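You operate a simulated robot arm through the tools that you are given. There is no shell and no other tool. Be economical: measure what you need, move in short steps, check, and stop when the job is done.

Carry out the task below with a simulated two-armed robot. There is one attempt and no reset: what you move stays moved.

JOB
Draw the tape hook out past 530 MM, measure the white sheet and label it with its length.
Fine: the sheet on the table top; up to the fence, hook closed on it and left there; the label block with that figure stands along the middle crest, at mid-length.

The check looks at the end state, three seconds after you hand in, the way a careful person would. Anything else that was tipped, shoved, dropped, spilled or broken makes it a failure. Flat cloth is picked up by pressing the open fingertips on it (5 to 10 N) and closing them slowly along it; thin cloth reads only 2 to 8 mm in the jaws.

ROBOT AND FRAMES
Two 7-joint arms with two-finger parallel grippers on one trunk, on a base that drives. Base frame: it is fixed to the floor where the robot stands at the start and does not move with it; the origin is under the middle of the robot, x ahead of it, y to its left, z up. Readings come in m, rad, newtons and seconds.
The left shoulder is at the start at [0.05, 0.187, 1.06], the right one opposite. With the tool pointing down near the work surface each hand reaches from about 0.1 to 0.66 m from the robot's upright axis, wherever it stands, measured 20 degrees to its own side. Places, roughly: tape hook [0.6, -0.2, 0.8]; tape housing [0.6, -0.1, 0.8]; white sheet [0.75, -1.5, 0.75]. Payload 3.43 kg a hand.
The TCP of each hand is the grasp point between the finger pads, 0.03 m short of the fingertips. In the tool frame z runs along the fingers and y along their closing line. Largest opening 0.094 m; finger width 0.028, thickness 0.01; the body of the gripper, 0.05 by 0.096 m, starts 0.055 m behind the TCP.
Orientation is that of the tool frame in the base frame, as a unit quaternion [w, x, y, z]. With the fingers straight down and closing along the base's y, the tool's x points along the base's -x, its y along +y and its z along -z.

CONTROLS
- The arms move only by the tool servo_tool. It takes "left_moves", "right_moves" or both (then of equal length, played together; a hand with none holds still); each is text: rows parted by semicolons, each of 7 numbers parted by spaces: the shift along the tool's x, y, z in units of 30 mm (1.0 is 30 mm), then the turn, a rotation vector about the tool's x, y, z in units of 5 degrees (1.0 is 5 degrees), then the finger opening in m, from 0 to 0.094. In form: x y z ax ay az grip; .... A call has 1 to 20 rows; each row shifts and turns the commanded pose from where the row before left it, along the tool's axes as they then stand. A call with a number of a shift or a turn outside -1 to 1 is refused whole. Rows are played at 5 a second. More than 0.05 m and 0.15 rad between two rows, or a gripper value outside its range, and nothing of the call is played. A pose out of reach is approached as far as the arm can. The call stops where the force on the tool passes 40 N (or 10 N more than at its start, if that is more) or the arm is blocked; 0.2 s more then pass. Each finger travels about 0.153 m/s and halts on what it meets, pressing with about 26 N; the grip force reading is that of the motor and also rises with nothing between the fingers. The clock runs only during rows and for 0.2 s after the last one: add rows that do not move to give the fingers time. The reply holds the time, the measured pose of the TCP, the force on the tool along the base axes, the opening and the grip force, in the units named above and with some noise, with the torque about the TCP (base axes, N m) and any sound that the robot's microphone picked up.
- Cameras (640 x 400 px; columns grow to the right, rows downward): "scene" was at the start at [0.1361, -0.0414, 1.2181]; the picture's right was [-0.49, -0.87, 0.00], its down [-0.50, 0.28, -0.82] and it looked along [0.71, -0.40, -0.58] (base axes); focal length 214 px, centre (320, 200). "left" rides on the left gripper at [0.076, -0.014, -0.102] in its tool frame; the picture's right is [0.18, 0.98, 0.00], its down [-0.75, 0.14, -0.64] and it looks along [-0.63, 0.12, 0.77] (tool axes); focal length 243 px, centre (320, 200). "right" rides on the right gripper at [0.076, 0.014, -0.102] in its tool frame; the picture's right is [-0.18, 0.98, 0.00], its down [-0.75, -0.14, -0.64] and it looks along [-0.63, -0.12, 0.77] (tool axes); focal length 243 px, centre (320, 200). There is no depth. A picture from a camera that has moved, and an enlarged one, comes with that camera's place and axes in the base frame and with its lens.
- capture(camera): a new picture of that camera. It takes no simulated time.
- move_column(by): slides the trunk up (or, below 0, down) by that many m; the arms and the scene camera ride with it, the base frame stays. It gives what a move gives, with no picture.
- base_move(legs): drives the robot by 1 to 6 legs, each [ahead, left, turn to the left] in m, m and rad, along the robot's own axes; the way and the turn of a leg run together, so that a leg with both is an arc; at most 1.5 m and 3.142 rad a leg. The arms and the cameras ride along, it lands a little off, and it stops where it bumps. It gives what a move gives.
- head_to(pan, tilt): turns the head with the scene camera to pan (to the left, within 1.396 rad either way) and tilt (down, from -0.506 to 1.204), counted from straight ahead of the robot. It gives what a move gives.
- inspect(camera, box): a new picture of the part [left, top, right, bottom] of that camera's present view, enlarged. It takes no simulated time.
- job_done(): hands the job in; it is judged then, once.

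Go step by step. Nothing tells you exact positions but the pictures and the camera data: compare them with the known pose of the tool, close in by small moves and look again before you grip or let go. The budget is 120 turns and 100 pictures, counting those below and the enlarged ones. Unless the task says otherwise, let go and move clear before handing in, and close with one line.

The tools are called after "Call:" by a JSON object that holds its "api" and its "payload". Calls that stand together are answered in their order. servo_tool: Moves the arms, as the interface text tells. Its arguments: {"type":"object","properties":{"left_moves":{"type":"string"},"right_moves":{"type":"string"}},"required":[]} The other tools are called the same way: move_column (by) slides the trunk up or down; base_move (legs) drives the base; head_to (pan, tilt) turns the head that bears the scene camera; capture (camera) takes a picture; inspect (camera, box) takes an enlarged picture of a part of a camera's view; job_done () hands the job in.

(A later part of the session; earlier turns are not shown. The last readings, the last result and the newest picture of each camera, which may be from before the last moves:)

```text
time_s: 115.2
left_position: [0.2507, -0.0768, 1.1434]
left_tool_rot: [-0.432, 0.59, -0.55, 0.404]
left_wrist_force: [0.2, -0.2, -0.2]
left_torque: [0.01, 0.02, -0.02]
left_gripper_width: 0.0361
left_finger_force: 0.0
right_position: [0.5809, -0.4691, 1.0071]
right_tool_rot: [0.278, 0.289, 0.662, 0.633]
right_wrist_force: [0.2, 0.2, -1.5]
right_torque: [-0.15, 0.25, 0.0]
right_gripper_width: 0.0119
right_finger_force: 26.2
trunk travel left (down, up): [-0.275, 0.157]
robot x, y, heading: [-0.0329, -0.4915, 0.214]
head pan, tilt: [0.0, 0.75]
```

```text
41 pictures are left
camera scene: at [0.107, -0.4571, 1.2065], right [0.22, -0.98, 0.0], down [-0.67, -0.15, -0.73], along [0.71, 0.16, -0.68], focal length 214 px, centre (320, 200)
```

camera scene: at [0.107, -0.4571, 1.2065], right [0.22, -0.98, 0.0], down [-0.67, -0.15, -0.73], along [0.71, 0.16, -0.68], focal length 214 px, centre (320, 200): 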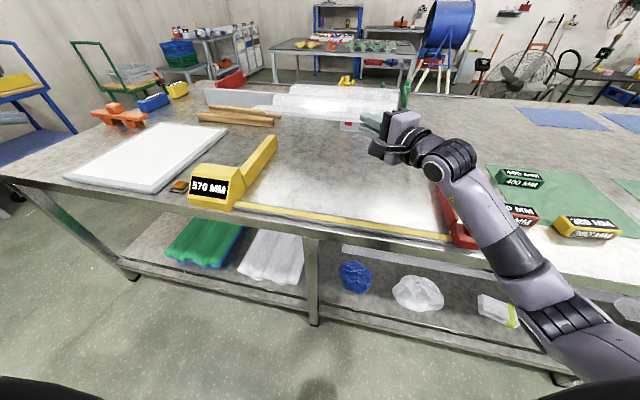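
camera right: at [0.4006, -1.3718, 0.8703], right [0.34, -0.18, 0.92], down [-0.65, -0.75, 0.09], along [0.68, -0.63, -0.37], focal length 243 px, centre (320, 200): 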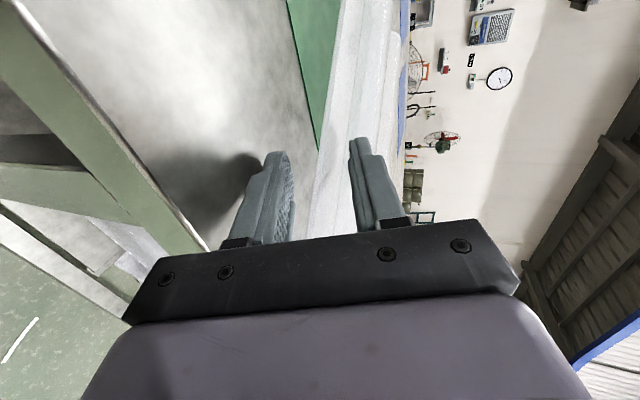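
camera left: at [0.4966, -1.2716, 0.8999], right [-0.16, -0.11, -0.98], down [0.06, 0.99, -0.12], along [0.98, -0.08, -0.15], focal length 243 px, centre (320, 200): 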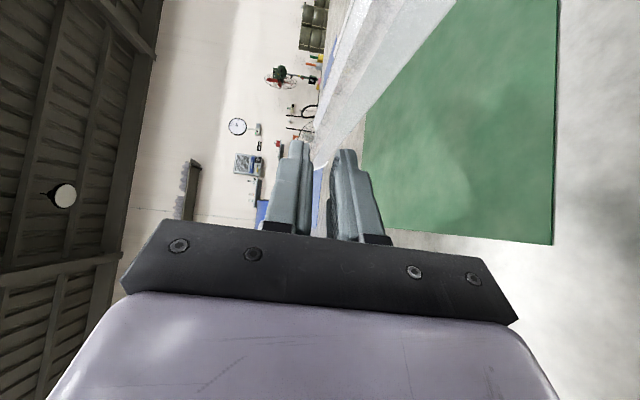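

Display shows about 570 MM, so the pull is past 530. Completing the yaw and lowering the sheet partway over its place.

Call:
{"api": "servo_tool", "payload": {"right_moves": "0 0 0 0 0.8 -0.03 0;0 0 0 0 0.8 -0.03 0;0.254 -0.733 -0.13 0 0 0 0;0.254 -0.733 -0.13 0 0 0 0;0.254 -0.733 -0.13 0 0 0 0;0.254 -0.733 -0.13 0 0 0 0;0.254 -0.733 -0.13 0 0 0 0;0 0 0 0 0 0 0"}}

Call:
{"api": "capture", "payload": {"camera": "scene"}}

Call:
{"api": "inspect", "payload": {"camera": "scene", "box": [160, 80, 480, 280]}}

```text
time_s: 117.0
left_position: [0.2495, -0.0773, 1.1432]
left_tool_rot: [-0.432, 0.59, -0.55, 0.404]
left_wrist_force: [0.0, 0.4, 0.2]
left_torque: [-0.02, 0.03, -0.01]
left_gripper_width: 0.0361
left_finger_force: 0.1
right_position: [0.535, -0.4617, 0.8986]
right_tool_rot: [0.233, 0.243, 0.68, 0.651]
right_wrist_force: [0.2, -0.4, -0.9]
right_torque: [-0.19, 0.2, -0.03]
right_gripper_width: 0.0116
right_finger_force: 25.7
trunk travel left (down, up): [-0.275, 0.157]
robot x, y, heading: [-0.0329, -0.4903, 0.214]
head pan, tilt: [0.0, 0.75]
```

```text
40 pictures are left
camera scene: at [0.107, -0.4572, 1.2065], right [0.22, -0.98, 0.0], down [-0.67, -0.15, -0.73], along [0.71, 0.16, -0.68], focal length 214 px, centre (320, 200)
```

scene: 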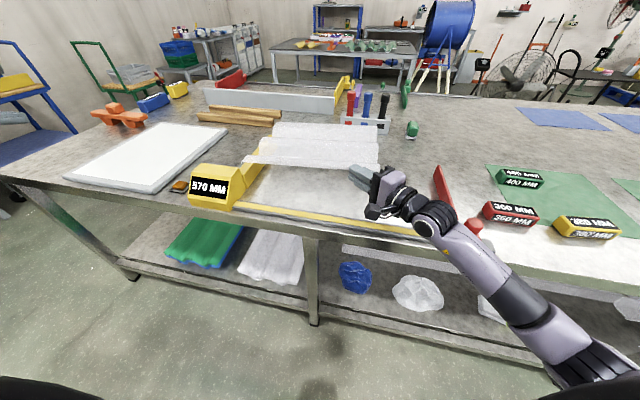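

```text
2.00 times, centred on (320, 180) of scene
camera zoom: at [0.107, -0.4572, 1.2065], right [0.22, -0.98, 0.0], down [-0.67, -0.15, -0.73], along [0.71, 0.16, -0.68], focal length 429 px, centre (320, 240)
```

zoom: 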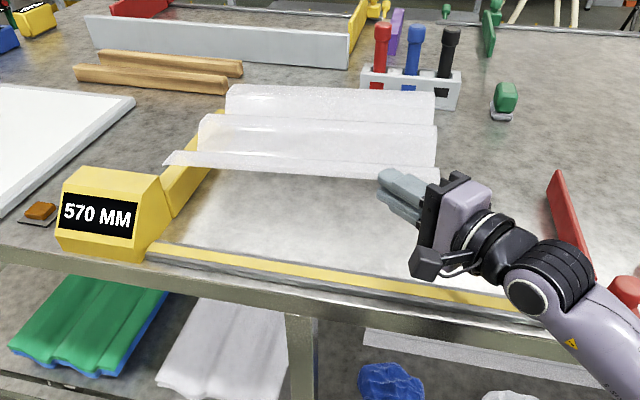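

Sheet appears rotated about 6° too far; checking from the right-hand camera.

Call:
{"api": "capture", "payload": {"camera": "right"}}

Call:
{"api": "inspect", "payload": {"camera": "scene", "box": [320, 120, 480, 220]}}

```text
38 pictures are left
camera right: at [0.4093, -0.492, 0.9177], right [0.17, -0.08, 0.98], down [0.17, -0.98, -0.11], along [0.97, 0.19, -0.15], focal length 243 px, centre (320, 200)
```

right: 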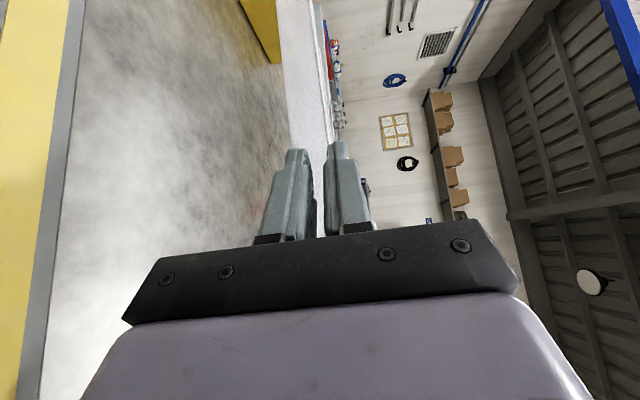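

```text
4.00 times, centred on (400, 170) of scene
camera zoom: at [0.107, -0.4572, 1.2065], right [0.22, -0.98, 0.0], down [-0.67, -0.15, -0.73], along [0.71, 0.16, -0.68], focal length 858 px, centre (0, 320)
```

zoom: 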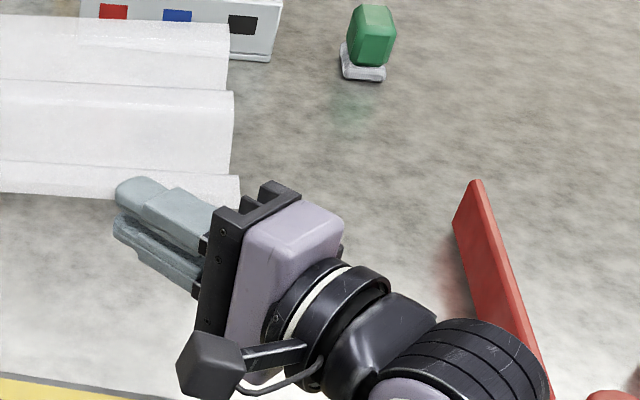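

Correcting the yaw by −6°, shifting slightly, and setting the sheet down with the reverse of the pick motion.

Call:
{"api": "servo_tool", "payload": {"right_moves": "0 0 0 0 -0.6 0.02 0;0 0 0 0 -0.6 0.02 0;0.095 -0.27 -0.375 0 0 0 0;0.095 -0.27 -0.375 0 0 0 0;0 -0.33 0.03 0.7 0 0 0;0 -0.33 0.05 0.7 0 0 0;0 -0.32 0.07 0.7 0 0 0;0 -0.32 0.09 0.7 0 0 0;0 -0.31 0.11 0.7 0 0 0;0 -0.25 0.1 0 0 0 0;0 0 0 0 0 0 0"}}

Call:
{"api": "inspect", "payload": {"camera": "scene", "box": [160, 80, 480, 280]}}

```text
time_s: 119.4
left_position: [0.2501, -0.0763, 1.144]
left_tool_rot: [-0.432, 0.589, -0.549, 0.405]
left_wrist_force: [0.3, 0.2, 0.4]
left_torque: [0.0, -0.01, -0.04]
left_gripper_width: 0.036
left_finger_force: 0.1
right_position: [0.5181, -0.4743, 0.8245]
right_tool_rot: [0.221, 0.315, 0.756, 0.529]
right_wrist_force: [0.8, -1.1, 1.5]
right_torque: [0.76, -0.33, -0.13]
right_gripper_width: 0.0193
right_finger_force: 26.0
trunk travel left (down, up): [-0.275, 0.157]
robot x, y, heading: [-0.0314, -0.4886, 0.213]
head pan, tilt: [0.0, 0.75]
```

```text
2.00 times, centred on (320, 180) of scene
camera zoom: at [0.1066, -0.4575, 1.2066], right [0.22, -0.98, 0.0], down [-0.67, -0.15, -0.73], along [0.71, 0.16, -0.68], focal length 429 px, centre (320, 240)
```

zoom: 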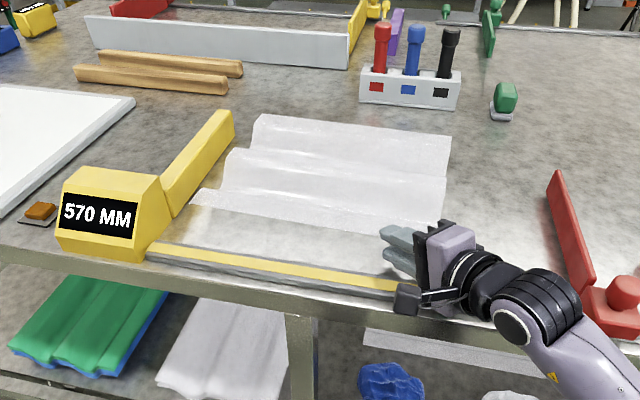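

Sheet is on the table next to the fence. Releasing and withdrawing.

Call:
{"api": "servo_tool", "payload": {"right_moves": "0 0 0 0 0 0 0.022;0 0 0 0 0 0 0.03;0 0 0 0 0 0 0.036;0 0 0 0 0 0 0.036;0 -0.227 -0.626 0 0 0 0.036;0 -0.227 -0.626 0 0 0 0.036;0 -0.227 -0.626 0 0 0 0.036;0 -0.227 -0.626 0 0 0 0.036;0 0.9 -0.33 0 0 0 0.036;0 0.9 -0.33 0 0 0 0.036;0 0.9 -0.33 0 0 0 0.036;0 0.9 -0.33 0 0 0 0.036;0 0.9 -0.33 0 0 0 0.036;0 0.9 -0.33 0 0 0 0.036"}}

Call:
{"api": "capture", "payload": {"camera": "scene"}}

Call:
{"api": "inspect", "payload": {"camera": "scene", "box": [160, 100, 480, 300]}}

```text
time_s: 122.4
left_position: [0.2503, -0.0782, 1.1429]
left_tool_rot: [-0.432, 0.59, -0.55, 0.404]
left_wrist_force: [0.3, -0.7, 0.0]
left_torque: [0.0, -0.06, 0.0]
left_gripper_width: 0.0361
left_finger_force: 0.1
right_position: [0.4601, -0.5286, 0.9981]
right_tool_rot: [0.222, 0.315, 0.756, 0.529]
right_wrist_force: [0.2, 0.1, -0.2]
right_torque: [0.0, 0.01, -0.02]
right_gripper_width: 0.0359
right_finger_force: 0.1
trunk travel left (down, up): [-0.275, 0.157]
robot x, y, heading: [-0.0319, -0.488, 0.218]
head pan, tilt: [0.0, 0.75]
```

```text
35 pictures are left
camera scene: at [0.1068, -0.4572, 1.2065], right [0.22, -0.98, 0.0], down [-0.67, -0.15, -0.73], along [0.71, 0.16, -0.68], focal length 214 px, centre (320, 200)
```

scene: 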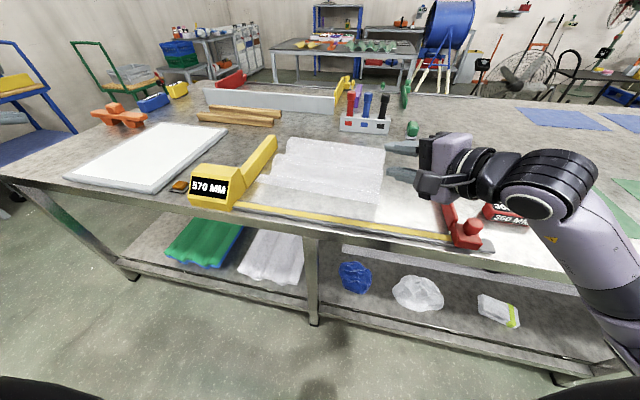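

```text
2.00 times, centred on (320, 200) of scene
camera zoom: at [0.1068, -0.4572, 1.2065], right [0.22, -0.98, 0.0], down [-0.67, -0.15, -0.73], along [0.71, 0.16, -0.68], focal length 429 px, centre (320, 200)
```

zoom: 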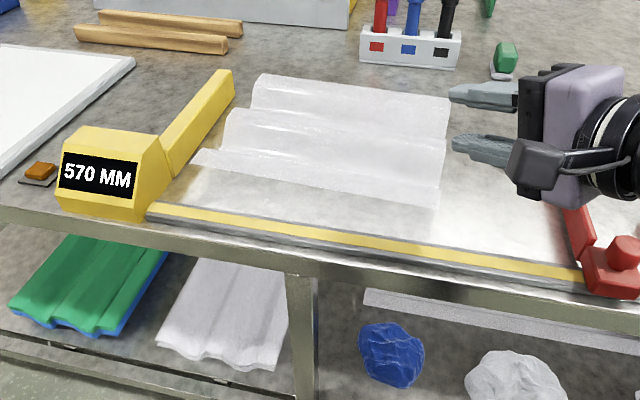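

The sheet lies at x≈0.53–0.83, y≈−0.165…−0.53, about 2–3° off, which the hook will square up. Now turning the base straight and orienting the right hand down to take the knob.

Call:
{"api": "base_move", "payload": {"legs": [[0, 0, -0.215], [0.03, 0.1, 0]]}}

Call:
{"api": "servo_tool", "payload": {"right_moves": "0 0.5 -0.3 1 0 0 0.094;0 0.5 -0.3 1 0 0 0.094;0 0 0 1 0 0 0.094;0 0 0 1 0 0 0.094;0 0 0 1 0 0 0.094;0 0 0 1 0 0 0.094;0 0 0 1 0 0 0.094;0 0 0 1 0 0 0.094;0 0 0 1 0 0 0.094;0 0 0 1 0 0 0.094;0 0 0 1 0 0 0.094;0 0 0 1 0 0 0.094;0 0 0 1 0 0 0.094;0 0 0 1 0 0 0.094;0 0 0 0 0 0 0.094"}}

Call:
{"api": "capture", "payload": {"camera": "scene"}}

```text
time_s: 124.3
left_position: [0.3646, -0.0479, 1.1434]
left_tool_rot: [0.385, -0.526, 0.611, -0.449]
left_wrist_force: [-0.4, -1.0, 0.1]
left_torque: [-0.01, -0.04, -0.02]
left_gripper_width: 0.0361
left_finger_force: 0.0
right_position: [0.4703, -0.5355, 0.9986]
right_tool_rot: [0.278, 0.396, 0.717, 0.502]
right_wrist_force: [0.3, -0.2, -0.2]
right_torque: [0.0, -0.03, -0.02]
right_gripper_width: 0.0361
right_finger_force: 0.1
trunk travel left (down, up): [-0.275, 0.157]
robot x, y, heading: [-0.0026, -0.3921, -0.003]
head pan, tilt: [0.0, 0.75]
```

```text
time_s: 127.5
left_position: [0.3637, -0.0488, 1.144]
left_tool_rot: [0.385, -0.526, 0.611, -0.449]
left_wrist_force: [0.7, -0.3, -0.2]
left_torque: [-0.01, -0.01, -0.01]
left_gripper_width: 0.0361
left_finger_force: 0.1
right_position: [0.4651, -0.536, 1.033]
right_tool_rot: [0.0, 0.484, 0.875, -0.001]
right_wrist_force: [0.5, 0.0, -0.1]
right_torque: [0.03, -0.02, 0.03]
right_gripper_width: 0.0939
right_finger_force: 0.1
trunk travel left (down, up): [-0.275, 0.157]
robot x, y, heading: [0.0005, -0.3889, -0.007]
head pan, tilt: [0.0, 0.75]
```

```text
33 pictures are left
camera scene: at [0.1411, -0.3882, 1.2066], right [0.0, -1.0, 0.0], down [-0.68, 0.0, -0.73], along [0.73, 0.0, -0.68], focal length 214 px, centre (320, 200)
```

scene: 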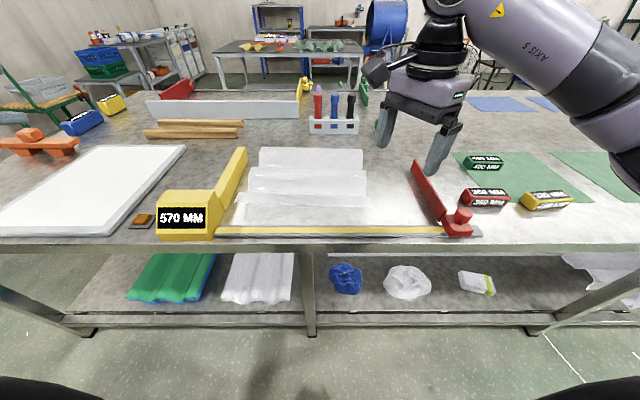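

Call:
{"api": "servo_tool", "payload": {"right_moves": "0 0 0 0 0 0.92 0.094;0 0 0 0 0 0.92 0.094;0 0 0 0 0 0.92 0.094;0 0 0 0 0 0.92 0.094;0 0 0 0 0 0.92 0.094;0 0 0 0 0 0.92 0.094;0 0 0 0 0 0.92 0.094;-0.783 0.0625 0.333 0 0 0 0.094;-0.783 0.0625 0.333 0 0 0 0.094;-0.783 0.0625 0.333 0 0 0 0.094;-0.783 0.0625 0.333 0 0 0 0.094;-0.783 0.0625 0.333 0 0 0 0.094;-0.783 0.0625 0.333 0 0 0 0.094;-0.783 0.0625 0.333 0 0 0 0.094;-0.783 0.0625 0.333 0 0 0 0.094;0 0 0 0 0 0 0.094"}}

Call:
{"api": "capture", "payload": {"camera": "right"}}

```text
time_s: 130.9
left_position: [0.3635, -0.0478, 1.1437]
left_tool_rot: [0.385, -0.526, 0.611, -0.449]
left_wrist_force: [0.4, -0.4, -0.3]
left_torque: [-0.01, 0.0, 0.03]
left_gripper_width: 0.0358
left_finger_force: 0.0
right_position: [0.4806, -0.727, 0.9547]
right_tool_rot: [0.002, 0.708, 0.707, 0.0]
right_wrist_force: [-0.3, 0.1, 0.3]
right_torque: [-0.01, 0.02, -0.02]
right_gripper_width: 0.0937
right_finger_force: 0.0
trunk travel left (down, up): [-0.275, 0.157]
robot x, y, heading: [-0.0016, -0.3895, -0.003]
head pan, tilt: [0.0, 0.75]
```

```text
32 pictures are left
camera right: at [0.4934, -0.6501, 1.0568], right [0.98, -0.19, 0.0], down [-0.14, -0.75, 0.64], along [-0.12, -0.63, -0.77], focal length 243 px, centre (320, 200)
```

right: 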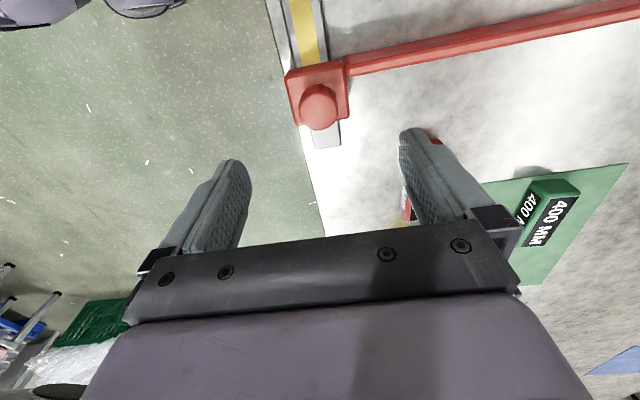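

Knob at (0.479, −0.718). Lowering and gripping it.

Call:
{"api": "servo_tool", "payload": {"right_moves": "0.3 -0.03 0 0 0 0 0.075;0 0 0.77 0 0 0 0.075;0 0 0.77 0 0 0 0.075;0 0 0.77 0 0 0 0.075;0 0 0.77 0 0 0 0.075;0 0 0 0 0 0 0.05;0 0 0 0 0 0 0.035;0 0 0 0 0 0 0.03;0 0 0 0 0 0 0.03"}}

Call:
{"api": "capture", "payload": {"camera": "right"}}

```text
time_s: 132.9
left_position: [0.3632, -0.0482, 1.1433]
left_tool_rot: [0.386, -0.526, 0.611, -0.45]
left_wrist_force: [-0.2, -0.1, -1.0]
left_torque: [0.03, -0.02, 0.01]
left_gripper_width: 0.036
left_finger_force: 0.0
right_position: [0.4815, -0.7183, 0.8606]
right_tool_rot: [0.0, 0.708, 0.706, -0.001]
right_wrist_force: [-4.3, 0.9, -3.1]
right_torque: [-0.04, -0.29, 0.06]
right_gripper_width: 0.0337
right_finger_force: 45.4
trunk travel left (down, up): [-0.275, 0.157]
robot x, y, heading: [-0.002, -0.3879, -0.004]
head pan, tilt: [0.0, 0.75]
```

```text
31 pictures are left
camera right: at [0.4928, -0.6414, 0.9624], right [0.98, -0.19, 0.0], down [-0.14, -0.75, 0.64], along [-0.12, -0.63, -0.77], focal length 243 px, centre (320, 200)
```

right: 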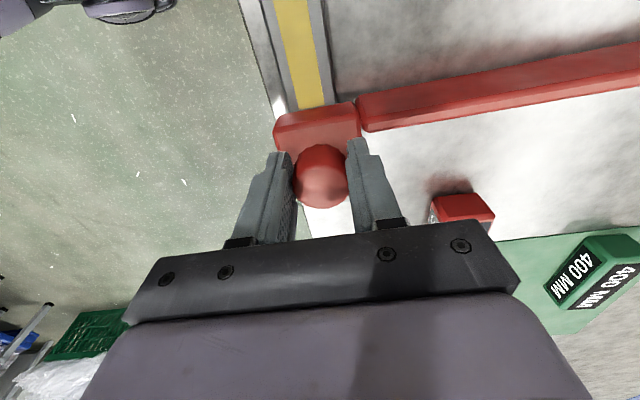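

Gripped. Sliding the hook toward the sheet, stopping short first.

Call:
{"api": "servo_tool", "payload": {"right_moves": "0.3 0 0 0 0 0 0.025;0.7 0 0 0 0 0 0.025;0.85 0 0 0 0 0 0.025;0.85 0 0 0 0 0 0.025;0.85 0 0 0 0 0 0.025;0.85 0 0 0 0 0 0.025;0.6 0 0 0 0 0 0.025;0.3 0 0 0 0 0 0.025;0 0 0 0 0 0 0.025"}}

Call:
{"api": "inspect", "payload": {"camera": "scene", "box": [140, 120, 500, 345]}}

```text
time_s: 134.9
left_position: [0.3643, -0.0473, 1.1436]
left_tool_rot: [0.385, -0.526, 0.611, -0.449]
left_wrist_force: [0.0, -0.4, 0.0]
left_torque: [0.01, -0.03, 0.05]
left_gripper_width: 0.0362
left_finger_force: 0.0
right_position: [0.4801, -0.5576, 0.8606]
right_tool_rot: [0.001, 0.708, 0.707, 0.0]
right_wrist_force: [-1.1, -0.6, -3.1]
right_torque: [-0.86, 0.78, 0.08]
right_gripper_width: 0.0336
right_finger_force: 45.2
trunk travel left (down, up): [-0.275, 0.157]
robot x, y, heading: [-0.002, -0.3886, -0.002]
head pan, tilt: [0.0, 0.75]
```

```text
1.78 times, centred on (320, 232) of scene
camera zoom: at [0.1414, -0.3881, 1.2066], right [0.0, -1.0, 0.0], down [-0.68, 0.0, -0.73], along [0.73, 0.0, -0.68], focal length 381 px, centre (320, 142)
```

zoom: 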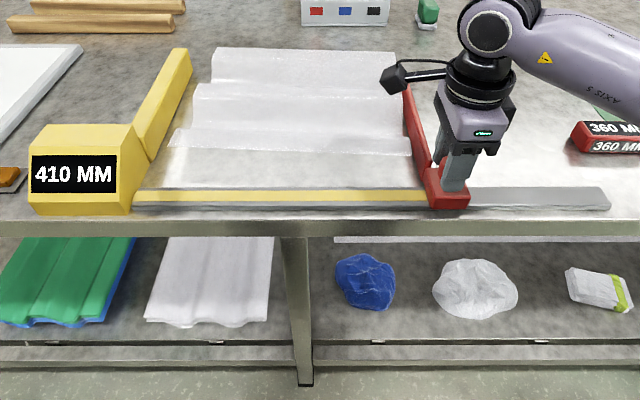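

Call:
{"api": "servo_tool", "payload": {"right_moves": "0.25 0 0 0 0 0 0.025;0.25 0 0 0 0 0 0.025;0.25 0 0 0 0 0 0.025;0.25 0 0 0 0 0 0.025;0.2 0 0 0 0 0 0.025;0 0 0 0 0 0 0.025"}}

Call:
{"api": "inspect", "payload": {"camera": "scene", "box": [140, 120, 500, 345]}}

```text
time_s: 136.3
left_position: [0.3631, -0.0495, 1.1437]
left_tool_rot: [0.385, -0.526, 0.611, -0.449]
left_wrist_force: [0.0, 0.3, -0.5]
left_torque: [0.01, 0.0, -0.01]
left_gripper_width: 0.0359
left_finger_force: 0.2
right_position: [0.4798, -0.5215, 0.8599]
right_tool_rot: [0.001, 0.708, 0.706, -0.002]
right_wrist_force: [-6.0, -0.2, -2.7]
right_torque: [-0.57, 0.52, -0.42]
right_gripper_width: 0.0336
right_finger_force: 44.9
trunk travel left (down, up): [-0.275, 0.157]
robot x, y, heading: [0.001, -0.3868, -0.002]
head pan, tilt: [0.0, 0.75]
```

```text
1.78 times, centred on (320, 232) of scene
camera zoom: at [0.1409, -0.3881, 1.2066], right [0.0, -1.0, 0.0], down [-0.68, 0.0, -0.73], along [0.73, 0.0, -0.68], focal length 381 px, centre (320, 142)
```

zoom: 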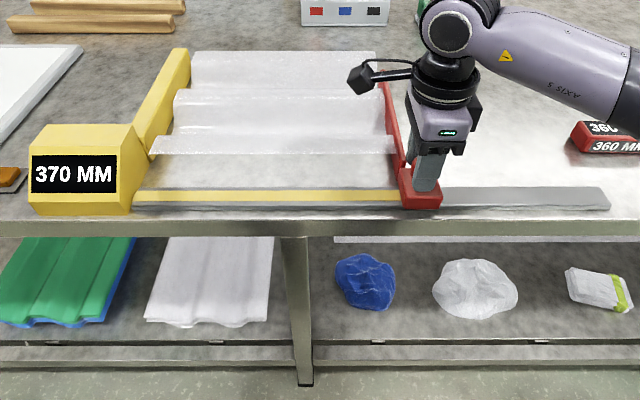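

370 now and the sheet is squaring up. Continuing in small pushes until it closes.

Call:
{"api": "servo_tool", "payload": {"right_moves": "0.1 0 0 0 0 0 0.025;0.1 0 0 0 0 0 0.025;0.1 0 0 0 0 0 0.025;0 0 0 0 0 0 0.025"}}

Call:
{"api": "servo_tool", "payload": {"right_moves": "0.05 0 0 0 0 0 0.025;0.05 0 0 0 0 0 0.025;0 0 0 0 0 0 0.025"}}

Call:
{"api": "inspect", "payload": {"camera": "scene", "box": [140, 120, 500, 345]}}

```text
time_s: 137.3
left_position: [0.3646, -0.048, 1.1443]
left_tool_rot: [0.385, -0.527, 0.611, -0.449]
left_wrist_force: [0.4, -0.5, 0.3]
left_torque: [0.01, 0.03, 0.02]
left_gripper_width: 0.0363
left_finger_force: 0.0
right_position: [0.4804, -0.512, 0.8606]
right_tool_rot: [0.001, 0.708, 0.706, 0.001]
right_wrist_force: [-2.9, -0.7, 0.3]
right_torque: [-0.26, 0.81, -0.12]
right_gripper_width: 0.0336
right_finger_force: 44.6
trunk travel left (down, up): [-0.275, 0.157]
robot x, y, heading: [-0.0013, -0.39, -0.009]
head pan, tilt: [0.0, 0.75]
```

```text
time_s: 138.1
left_position: [0.3642, -0.0479, 1.1438]
left_tool_rot: [0.385, -0.525, 0.611, -0.449]
left_wrist_force: [-0.4, 0.4, 0.4]
left_torque: [-0.02, -0.03, -0.03]
left_gripper_width: 0.0362
left_finger_force: 0.0
right_position: [0.4793, -0.5119, 0.861]
right_tool_rot: [0.001, 0.707, 0.707, 0.0]
right_wrist_force: [-2.2, -6.9, 0.2]
right_torque: [0.55, 0.41, 0.36]
right_gripper_width: 0.0335
right_finger_force: 44.9
trunk travel left (down, up): [-0.275, 0.157]
robot x, y, heading: [-0.0026, -0.3906, -0.005]
head pan, tilt: [0.0, 0.75]
```

```text
1.78 times, centred on (320, 232) of scene
camera zoom: at [0.1409, -0.389, 1.2066], right [0.0, -1.0, 0.0], down [-0.68, 0.0, -0.73], along [0.73, 0.0, -0.68], focal length 381 px, centre (320, 142)
```

zoom: 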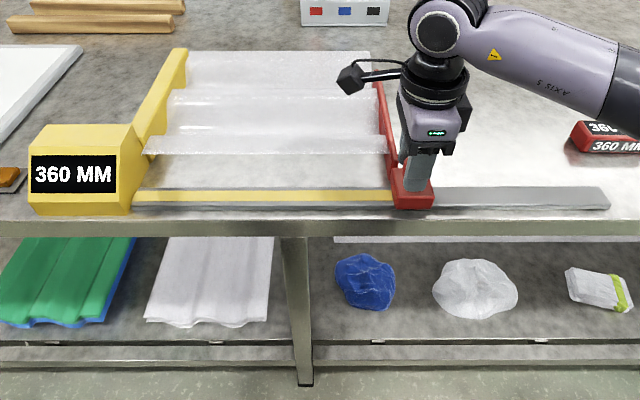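

Closed: display 360 MM with about 7 N at the knob. Releasing, lifting and looking at the red 360 block.

Call:
{"api": "servo_tool", "payload": {"right_moves": "0 0 0 0 0 0 0.04;0 0 0 0 0 0 0.06;0 0 0 0 0 0 0.07;0 0 -0.6 0 0 0 0.07;0 0 -1 0 0 0 0.07;0 0 -1 0 0 0 0.07;0 0 -1 0 0 0 0.07;0 0 -1 0 0 0 0.07;-1 0 0 0 0 0 0.07;-1 0 0 0 0 0 0.07;-1 0 0 0 0 0 0.07;-1 0 0 0 0 0 0.07;-1 0 0 0 0 0 0.07"}}

Call:
{"api": "head_to", "payload": {"pan": -0.2, "tilt": 0.8}}

Call:
{"api": "capture", "payload": {"camera": "scene"}}

Call:
{"api": "inspect", "payload": {"camera": "scene", "box": [350, 100, 590, 250]}}

```text
time_s: 140.9
left_position: [0.3641, -0.0489, 1.1444]
left_tool_rot: [0.385, -0.526, 0.611, -0.449]
left_wrist_force: [0.2, 0.0, -0.4]
left_torque: [0.01, 0.01, -0.02]
left_gripper_width: 0.0361
left_finger_force: 0.1
right_position: [0.4779, -0.6594, 0.9996]
right_tool_rot: [0.001, 0.707, 0.707, -0.001]
right_wrist_force: [-0.8, -0.1, -0.4]
right_torque: [-0.02, -0.02, 0.01]
right_gripper_width: 0.0701
right_finger_force: 0.0
trunk travel left (down, up): [-0.275, 0.157]
robot x, y, heading: [-0.0043, -0.3883, -0.001]
head pan, tilt: [0.0, 0.75]
```

```text
time_s: 141.7
left_position: [0.3639, -0.0492, 1.1435]
left_tool_rot: [0.385, -0.526, 0.611, -0.449]
left_wrist_force: [0.1, -0.5, -0.9]
left_torque: [-0.02, -0.01, -0.02]
left_gripper_width: 0.0359
left_finger_force: 0.1
right_position: [0.4793, -0.6582, 0.9981]
right_tool_rot: [0.001, 0.708, 0.706, 0.001]
right_wrist_force: [0.0, 0.6, -0.1]
right_torque: [0.03, 0.02, -0.01]
right_gripper_width: 0.0699
right_finger_force: 0.0
trunk travel left (down, up): [-0.275, 0.157]
robot x, y, heading: [0.0028, -0.3906, -0.005]
head pan, tilt: [-0.201, 0.799]
```

```text
27 pictures are left
camera scene: at [0.1373, -0.4042, 1.2026], right [-0.2, -0.98, 0.0], down [-0.7, 0.14, -0.7], along [0.68, -0.14, -0.72], focal length 214 px, centre (320, 200)
```

scene: 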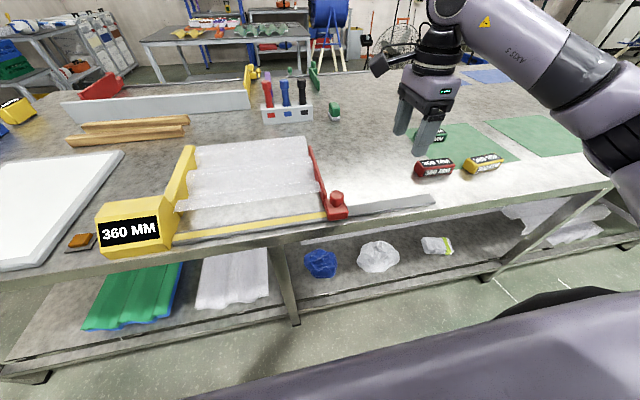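

```text
2.67 times, centred on (470, 175) of scene
camera zoom: at [0.1373, -0.4042, 1.2026], right [-0.2, -0.98, 0.0], down [-0.7, 0.14, -0.7], along [0.68, -0.14, -0.72], focal length 572 px, centre (-80, 267)
```

zoom: 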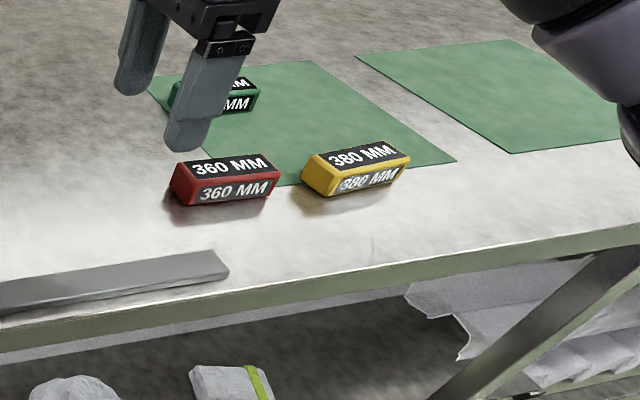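

The red 360 block lies along y around (0.582, −0.85), about 105 mm long. Driving right to reach it.

Call:
{"api": "base_move", "payload": {"legs": [[0, -0.22, 0]]}}

Call:
{"api": "capture", "payload": {"camera": "right"}}

Call:
{"api": "inspect", "payload": {"camera": "scene", "box": [300, 80, 540, 230]}}

```text
time_s: 143.3
left_position: [0.3635, -0.2633, 1.1428]
left_tool_rot: [0.385, -0.526, 0.611, -0.449]
left_wrist_force: [-0.4, 0.6, 0.4]
left_torque: [0.04, -0.01, 0.02]
left_gripper_width: 0.0362
left_finger_force: 0.0
right_position: [0.4799, -0.8753, 0.9992]
right_tool_rot: [0.001, 0.708, 0.707, -0.001]
right_wrist_force: [-0.5, -1.0, -0.4]
right_torque: [0.03, -0.02, 0.0]
right_gripper_width: 0.0698
right_finger_force: 0.1
trunk travel left (down, up): [-0.275, 0.157]
robot x, y, heading: [0.0001, -0.6031, 0.001]
head pan, tilt: [-0.201, 0.799]
```

```text
25 pictures are left
camera right: at [0.4917, -0.7986, 1.1016], right [0.98, -0.19, 0.0], down [-0.14, -0.75, 0.64], along [-0.12, -0.63, -0.77], focal length 243 px, centre (320, 200)
```

right: 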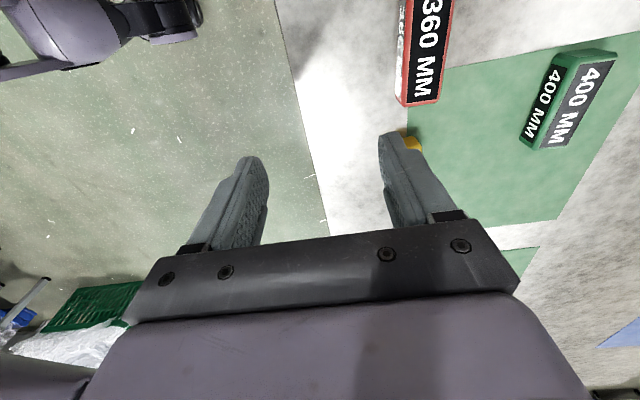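

```text
2.67 times, centred on (420, 155) of scene
camera zoom: at [0.1367, -0.6206, 1.2026], right [-0.2, -0.98, 0.0], down [-0.7, 0.15, -0.7], along [0.68, -0.14, -0.72], focal length 572 px, centre (53, 320)
```

zoom: 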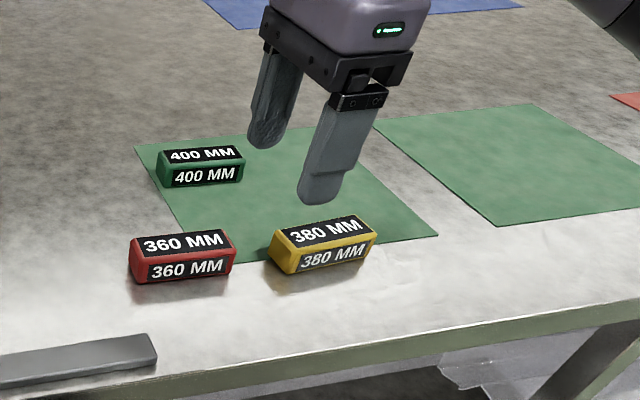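

Call:
{"api": "servo_tool", "payload": {"right_moves": "0.114 0.7 0.467 0 0 0 0.085;0.114 0.7 0.467 0 0 0 0.085;0.114 0.7 0.467 0 0 0 0.085;0.114 0.7 0.467 0 0 0 0.085;0.114 0.7 0.467 0 0 0 0.085;0 0 0 0 0 0 0.085"}}

Call:
{"api": "capture", "payload": {"camera": "right"}}

Call:
{"api": "inspect", "payload": {"camera": "scene", "box": [300, 80, 540, 230]}}

```text
time_s: 144.7
left_position: [0.3635, -0.2643, 1.1424]
left_tool_rot: [0.385, -0.526, 0.611, -0.449]
left_wrist_force: [-0.6, -0.4, 0.5]
left_torque: [0.0, 0.04, 0.01]
left_gripper_width: 0.0357
left_finger_force: 0.1
right_position: [0.5867, -0.8581, 0.9285]
right_tool_rot: [0.002, 0.708, 0.707, 0.0]
right_wrist_force: [0.7, 0.1, 0.2]
right_torque: [-0.04, -0.02, 0.01]
right_gripper_width: 0.0851
right_finger_force: 0.0
trunk travel left (down, up): [-0.275, 0.157]
robot x, y, heading: [-0.0017, -0.608, -0.004]
head pan, tilt: [-0.201, 0.799]
```

```text
23 pictures are left
camera right: at [0.5994, -0.7815, 1.0314], right [0.98, -0.18, 0.0], down [-0.14, -0.75, 0.64], along [-0.12, -0.63, -0.77], focal length 243 px, centre (320, 200)
```

right: 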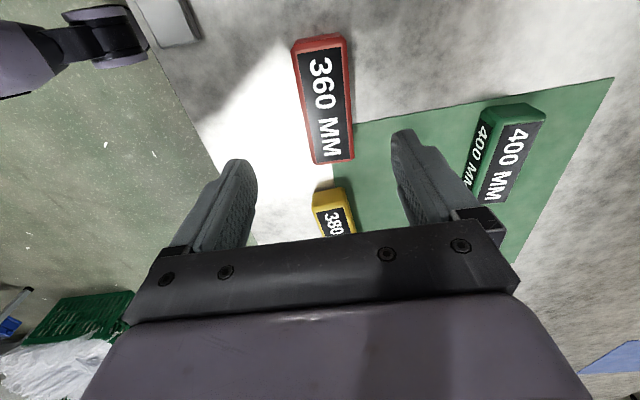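

```text
2.67 times, centred on (420, 155) of scene
camera zoom: at [0.1367, -0.6202, 1.2026], right [-0.2, -0.98, 0.0], down [-0.7, 0.14, -0.7], along [0.68, -0.14, -0.72], focal length 572 px, centre (53, 320)
```

zoom: 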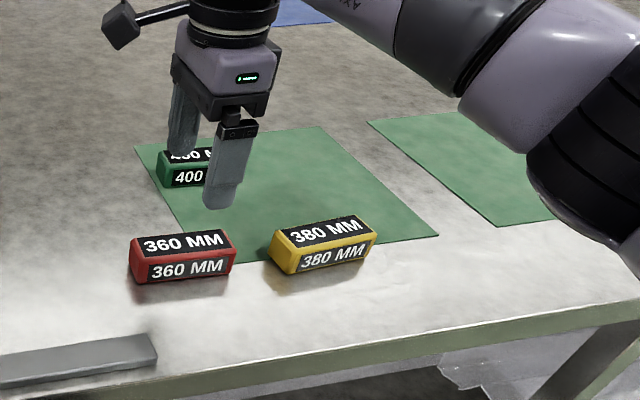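

Block centre (0.590, −0.858). Lowering around it and gripping.

Call:
{"api": "servo_tool", "payload": {"right_moves": "0 0.1 0.736 0 0 0 0.085;0 0 0.736 0 0 0 0.085;0 0 0.736 0 0 0 0.085;0 0 0.736 0 0 0 0.085;0 0 0.73 0 0 0 0.085;0 0 0 0 0 0 0.07;0 0 0 0 0 0 0.055;0 0 0 0 0 0 0.045;0 0 0 0 0 0 0.03;0 0 0 0 0 0 0.03;0 0 0 0 0 0 0.03"}}

Call:
{"api": "inspect", "payload": {"camera": "scene", "box": [300, 80, 540, 230]}}

```text
time_s: 147.1
left_position: [0.3639, -0.2643, 1.1438]
left_tool_rot: [0.385, -0.527, 0.611, -0.448]
left_wrist_force: [-1.2, 0.3, -0.4]
left_torque: [-0.03, 0.01, 0.02]
left_gripper_width: 0.036
left_finger_force: 0.1
right_position: [0.5874, -0.858, 0.8175]
right_tool_rot: [0.001, 0.708, 0.706, 0.0]
right_wrist_force: [-0.1, 0.2, -0.8]
right_torque: [0.0, 0.02, -0.02]
right_gripper_width: 0.0476
right_finger_force: 26.3
trunk travel left (down, up): [-0.275, 0.157]
robot x, y, heading: [0.0005, -0.6043, -0.002]
head pan, tilt: [-0.201, 0.799]
```

```text
2.67 times, centred on (420, 155) of scene
camera zoom: at [0.1368, -0.6202, 1.2025], right [-0.2, -0.98, 0.0], down [-0.7, 0.14, -0.7], along [0.68, -0.14, -0.72], focal length 572 px, centre (53, 320)
```

zoom: 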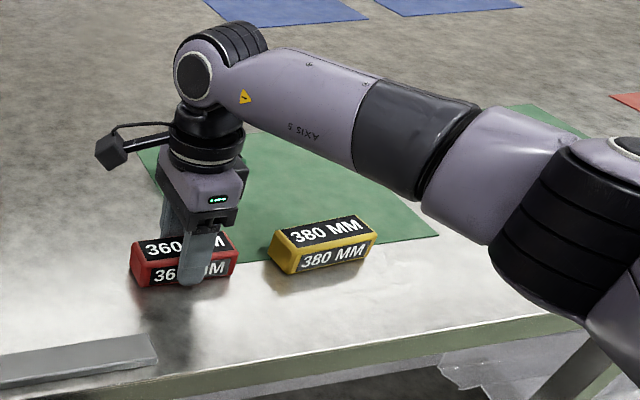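

Gripped (48 mm). Lifting and driving back left to the sheet.

Call:
{"api": "servo_tool", "payload": {"right_moves": "0 0 -0.5 0 0 0 0.02;0 0 -0.8 0 0 0 0.02;0 0 -0.8 0 0 0 0.02;0 0 -0.8 0 0 0 0.02;0 0 -0.8 0 0 0 0.02;0 0 -0.8 0 0 0 0.02;0 0 -0.8 0 0 0 0.02;0 0 0 0 0 0 0.02"}}

Call:
{"api": "base_move", "payload": {"legs": [[0, 0.5, 0]]}}

Call:
{"api": "head_to", "payload": {"pan": -0.1, "tilt": 0.8}}

Call:
{"api": "capture", "payload": {"camera": "scene"}}

Call:
{"api": "inspect", "payload": {"camera": "scene", "box": [260, 80, 500, 230]}}

Call:
{"api": "capture", "payload": {"camera": "right"}}

```text
time_s: 148.9
left_position: [0.3639, -0.2645, 1.1434]
left_tool_rot: [0.385, -0.526, 0.611, -0.448]
left_wrist_force: [0.9, -0.6, -0.1]
left_torque: [0.01, 0.01, 0.05]
left_gripper_width: 0.0359
left_finger_force: 0.0
right_position: [0.5857, -0.8587, 0.9781]
right_tool_rot: [0.001, 0.708, 0.707, -0.001]
right_wrist_force: [-0.7, 0.0, -1.6]
right_torque: [0.03, 0.0, -0.01]
right_gripper_width: 0.0474
right_finger_force: 25.6
trunk travel left (down, up): [-0.275, 0.157]
robot x, y, heading: [0.0001, -0.6053, -0.007]
head pan, tilt: [-0.201, 0.799]
```

```text
time_s: 151.8
left_position: [0.3728, 0.2158, 1.1426]
left_tool_rot: [0.382, -0.522, 0.614, -0.452]
left_wrist_force: [0.3, 0.7, 0.3]
left_torque: [0.02, 0.02, -0.02]
left_gripper_width: 0.036
left_finger_force: 0.0
right_position: [0.588, -0.3823, 0.9795]
right_tool_rot: [0.001, 0.713, 0.701, 0.0]
right_wrist_force: [0.4, -0.5, -0.6]
right_torque: [-0.03, 0.02, 0.0]
right_gripper_width: 0.0476
right_finger_force: 26.4
trunk travel left (down, up): [-0.275, 0.157]
robot x, y, heading: [0.0023, -0.1197, -0.012]
head pan, tilt: [-0.201, 0.799]
```

```text
time_s: 152.5
left_position: [0.3725, 0.2157, 1.1435]
left_tool_rot: [0.382, -0.522, 0.614, -0.452]
left_wrist_force: [0.3, 0.4, 0.0]
left_torque: [0.0, -0.01, -0.01]
left_gripper_width: 0.036
left_finger_force: 0.0
right_position: [0.5882, -0.3824, 0.9785]
right_tool_rot: [0.0, 0.712, 0.702, 0.0]
right_wrist_force: [0.5, 1.0, -0.7]
right_torque: [0.01, 0.01, 0.01]
right_gripper_width: 0.0473
right_finger_force: 26.0
trunk travel left (down, up): [-0.275, 0.157]
robot x, y, heading: [0.0053, -0.1239, -0.014]
head pan, tilt: [-0.099, 0.799]
```

```text
20 pictures are left
camera scene: at [0.1425, -0.1296, 1.2026], right [-0.12, -0.99, 0.0], down [-0.71, 0.08, -0.7], along [0.69, -0.08, -0.72], focal length 214 px, centre (320, 200)
```

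scene: 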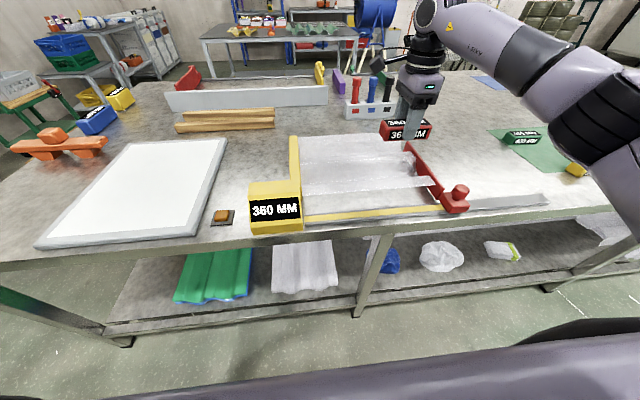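

```text
2.67 times, centred on (380, 155) of scene
camera zoom: at [0.1425, -0.1296, 1.2026], right [-0.12, -0.99, 0.0], down [-0.71, 0.08, -0.7], along [0.69, -0.08, -0.72], focal length 572 px, centre (160, 320)
```

zoom: 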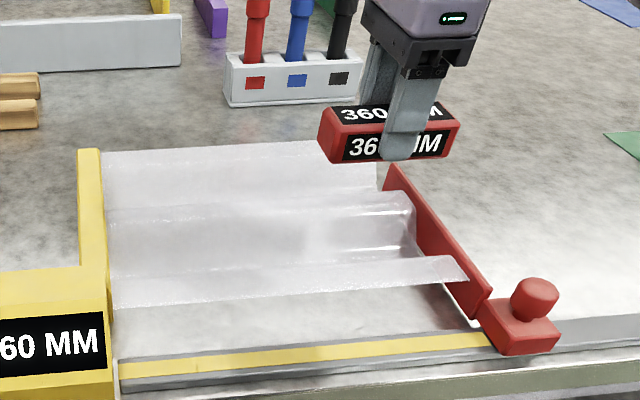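

```text
18 pictures are left
camera right: at [0.6016, -0.3058, 1.0801], right [0.98, -0.2, 0.0], down [-0.15, -0.75, 0.64], along [-0.13, -0.63, -0.77], focal length 243 px, centre (320, 200)
```

right: 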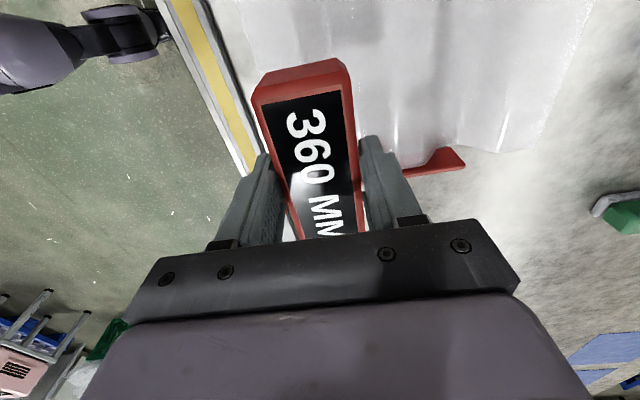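

Call:
{"api": "inspect", "payload": {"camera": "scene", "box": [290, 125, 450, 225]}}

```text
4.00 times, centred on (370, 175) of scene
camera zoom: at [0.1425, -0.1296, 1.2026], right [-0.12, -0.99, 0.0], down [-0.71, 0.08, -0.7], along [0.69, -0.08, -0.72], focal length 858 px, centre (120, 300)
```

zoom: 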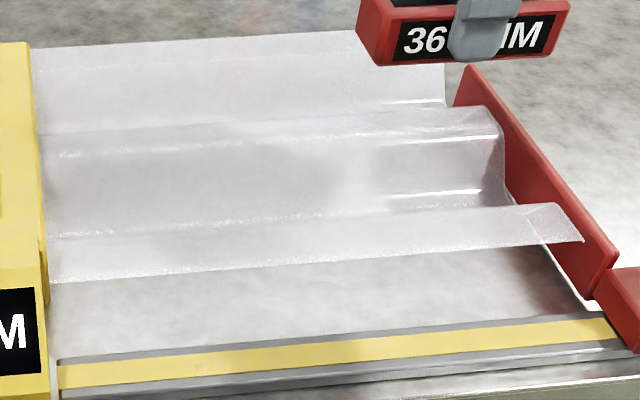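

Middle crest centre is at x≈0.676, mid-length y≈−0.313. Nudging the base forward for reach, then positioning above.

Call:
{"api": "base_move", "payload": {"legs": [[0.075, 0, 0.012]]}}

```text
time_s: 153.5
left_position: [0.4399, 0.2181, 1.1431]
left_tool_rot: [0.385, -0.525, 0.612, -0.449]
left_wrist_force: [0.1, -0.3, 0.2]
left_torque: [0.02, -0.02, 0.01]
left_gripper_width: 0.0358
left_finger_force: 0.0
right_position: [0.6609, -0.3757, 0.9789]
right_tool_rot: [0.001, 0.708, 0.706, -0.001]
right_wrist_force: [0.0, -0.1, -1.2]
right_torque: [0.01, 0.01, 0.01]
right_gripper_width: 0.0474
right_finger_force: 26.1
trunk travel left (down, up): [-0.275, 0.157]
robot x, y, heading: [0.0771, -0.122, -0.006]
head pan, tilt: [-0.099, 0.799]
```

Call:
{"api": "servo_tool", "payload": {"right_moves": "0.348 0.083 0.55 0 0 0 0.02;0.348 0.083 0.55 0 0 0 0.02;0.348 0.083 0.55 0 0 0 0.02;0.348 0.083 0.55 0 0 0 0.02;0.348 0.083 0.55 0 0 0 0.02;0.348 0.083 0.55 0 0 0 0.02;0 0 0 0 0 0 0.02"}}

Call:
{"api": "capture", "payload": {"camera": "right"}}

Call:
{"api": "capture", "payload": {"camera": "scene"}}

Call:
{"api": "inspect", "payload": {"camera": "scene", "box": [270, 90, 470, 215]}}

```text
time_s: 155.1
left_position: [0.44, 0.2194, 1.1433]
left_tool_rot: [0.385, -0.526, 0.611, -0.449]
left_wrist_force: [0.2, 1.2, -0.2]
left_torque: [0.01, 0.0, 0.04]
left_gripper_width: 0.036
left_finger_force: 0.0
right_position: [0.6772, -0.3158, 0.8779]
right_tool_rot: [0.0, 0.708, 0.706, 0.0]
right_wrist_force: [0.1, 0.2, -0.7]
right_torque: [0.03, -0.01, 0.01]
right_gripper_width: 0.0431
right_finger_force: 25.5
trunk travel left (down, up): [-0.275, 0.157]
robot x, y, heading: [0.072, -0.1229, -0.002]
head pan, tilt: [-0.099, 0.799]
```

```text
16 pictures are left
camera right: at [0.6897, -0.2384, 0.98], right [0.98, -0.19, 0.0], down [-0.14, -0.75, 0.64], along [-0.12, -0.63, -0.77], focal length 243 px, centre (320, 200)
```

right: 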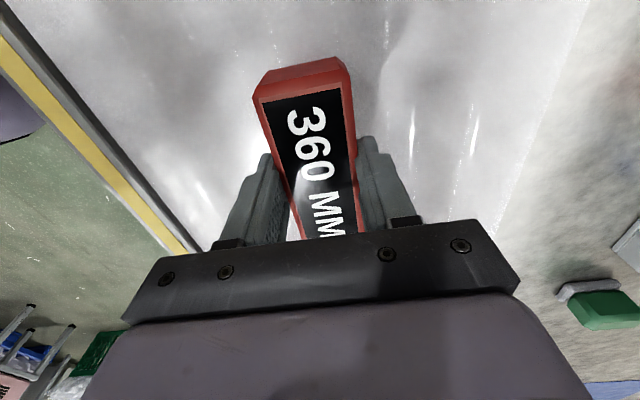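

```text
15 pictures are left
camera scene: at [0.2133, -0.1286, 1.2026], right [-0.1, -0.99, 0.0], down [-0.71, 0.07, -0.7], along [0.69, -0.07, -0.72], focal length 214 px, centre (320, 200)
```

scene: 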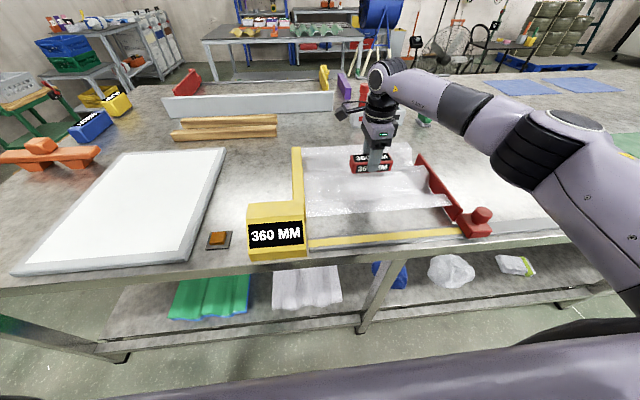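

```text
3.20 times, centred on (370, 152) of scene
camera zoom: at [0.2133, -0.1286, 1.2026], right [-0.1, -0.99, 0.0], down [-0.71, 0.07, -0.7], along [0.69, -0.07, -0.72], focal length 686 px, centre (160, 352)
```

zoom: 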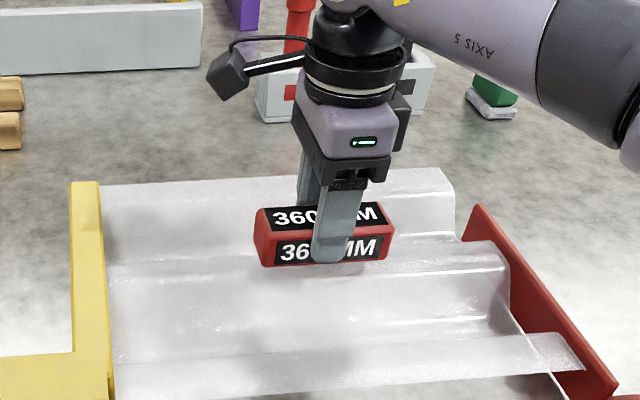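

Block is centred over the crest (bottom ≈ 20 mm above). Lowering slowly to contact.

Call:
{"api": "servo_tool", "payload": {"right_moves": "0 -0.02 0.2 0 0 0 0.02;0 -0.02 0.2 0 0 0 0.02;0 0 0.1 0 0 0 0.02;0 0 0.05 0 0 0 0.02;0 0 0 0 0 0 0.02"}}

Call:
{"api": "inspect", "payload": {"camera": "scene", "box": [310, 120, 430, 195]}}

```text
time_s: 156.3
left_position: [0.4393, 0.2197, 1.1438]
left_tool_rot: [0.385, -0.526, 0.611, -0.449]
left_wrist_force: [-0.5, -0.7, 0.4]
left_torque: [0.01, 0.01, 0.01]
left_gripper_width: 0.036
left_finger_force: 0.2
right_position: [0.6753, -0.3132, 0.8631]
right_tool_rot: [0.002, 0.708, 0.706, 0.0]
right_wrist_force: [0.0, 0.3, -0.7]
right_torque: [0.02, 0.0, -0.04]
right_gripper_width: 0.0432
right_finger_force: 26.1
trunk travel left (down, up): [-0.275, 0.157]
robot x, y, heading: [0.0717, -0.1248, -0.008]
head pan, tilt: [-0.099, 0.799]
```

```text
5.33 times, centred on (370, 158) of scene
camera zoom: at [0.2133, -0.1286, 1.2026], right [-0.1, -0.99, 0.0], down [-0.71, 0.07, -0.7], along [0.69, -0.07, -0.72], focal length 1144 px, centre (53, 427)
```

zoom: 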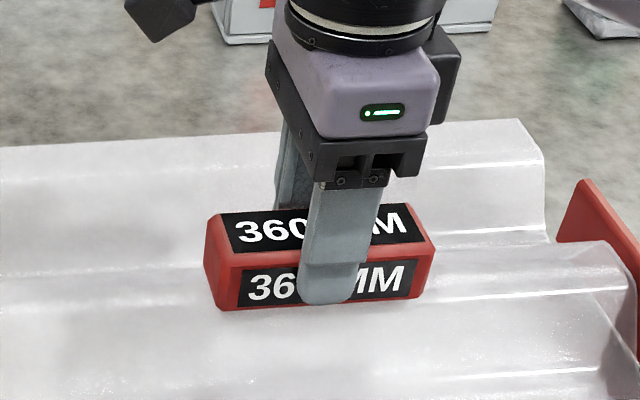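

Call:
{"api": "servo_tool", "payload": {"right_moves": "0 0 0.08 0 0 0 0.02;0 0 0.08 0 0 0 0.02;0 0 0 0 0 0 0.02"}}

Call:
{"api": "servo_tool", "payload": {"right_moves": "0 0 0.06 0 0 0 0.02;0 0 0 0 0 0 0.02"}}

```text
time_s: 157.1
left_position: [0.4381, 0.219, 1.1446]
left_tool_rot: [0.385, -0.525, 0.611, -0.45]
left_wrist_force: [0.0, -0.2, 1.0]
left_torque: [0.01, -0.04, 0.02]
left_gripper_width: 0.0359
left_finger_force: 0.1
right_position: [0.6755, -0.3132, 0.8613]
right_tool_rot: [0.002, 0.708, 0.706, 0.001]
right_wrist_force: [-0.3, -0.5, 10.0]
right_torque: [-0.29, 0.07, -0.01]
right_gripper_width: 0.0434
right_finger_force: 26.1
trunk travel left (down, up): [-0.275, 0.157]
robot x, y, heading: [0.0707, -0.1198, 0.005]
head pan, tilt: [-0.099, 0.799]
```

```text
time_s: 157.7
left_position: [0.4386, 0.2194, 1.1446]
left_tool_rot: [0.386, -0.525, 0.611, -0.451]
left_wrist_force: [0.9, 0.7, -0.5]
left_torque: [0.0, -0.01, 0.02]
left_gripper_width: 0.0361
left_finger_force: 0.0
right_position: [0.675, -0.3137, 0.8621]
right_tool_rot: [0.002, 0.708, 0.706, 0.002]
right_wrist_force: [2.6, -1.6, 22.3]
right_torque: [-0.19, 0.15, 0.11]
right_gripper_width: 0.0433
right_finger_force: 25.6
trunk travel left (down, up): [-0.275, 0.157]
robot x, y, heading: [0.0751, -0.1228, -0.0]
head pan, tilt: [-0.099, 0.799]
```

Contact made. Relieving the pressure, then opening slowly.

Call:
{"api": "servo_tool", "payload": {"right_moves": "0 0 -0.06 0 0 0 0.02;0 0 -0.03 0 0 0 0.02;0 0 0 0 0 0 0.044;0 0 0 0 0 0 0.048;0 0 0 0 0 0 0.054;0 0 0 0 0 0 0.062;0 0 0 0 0 0 0.07;0 0 0 0 0 0 0.07"}}

Call:
{"api": "inspect", "payload": {"camera": "scene", "box": [310, 120, 430, 195]}}

```text
time_s: 159.5
left_position: [0.439, 0.2185, 1.1433]
left_tool_rot: [0.384, -0.526, 0.611, -0.449]
left_wrist_force: [-0.6, 1.1, -0.3]
left_torque: [0.0, 0.0, 0.01]
left_gripper_width: 0.0362
left_finger_force: 0.0
right_position: [0.6761, -0.3135, 0.859]
right_tool_rot: [0.0, 0.708, 0.706, 0.0]
right_wrist_force: [-0.2, -0.2, 0.5]
right_torque: [-0.03, -0.02, 0.01]
right_gripper_width: 0.0698
right_finger_force: 0.1
trunk travel left (down, up): [-0.275, 0.157]
robot x, y, heading: [0.0753, -0.1245, -0.005]
head pan, tilt: [-0.099, 0.799]
```

```text
5.33 times, centred on (370, 158) of scene
camera zoom: at [0.2132, -0.1286, 1.2025], right [-0.1, -0.99, 0.0], down [-0.71, 0.07, -0.7], along [0.69, -0.07, -0.72], focal length 1144 px, centre (53, 427)
```

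zoom: 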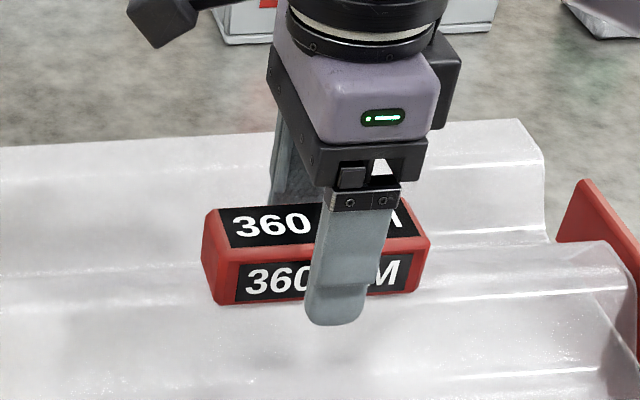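

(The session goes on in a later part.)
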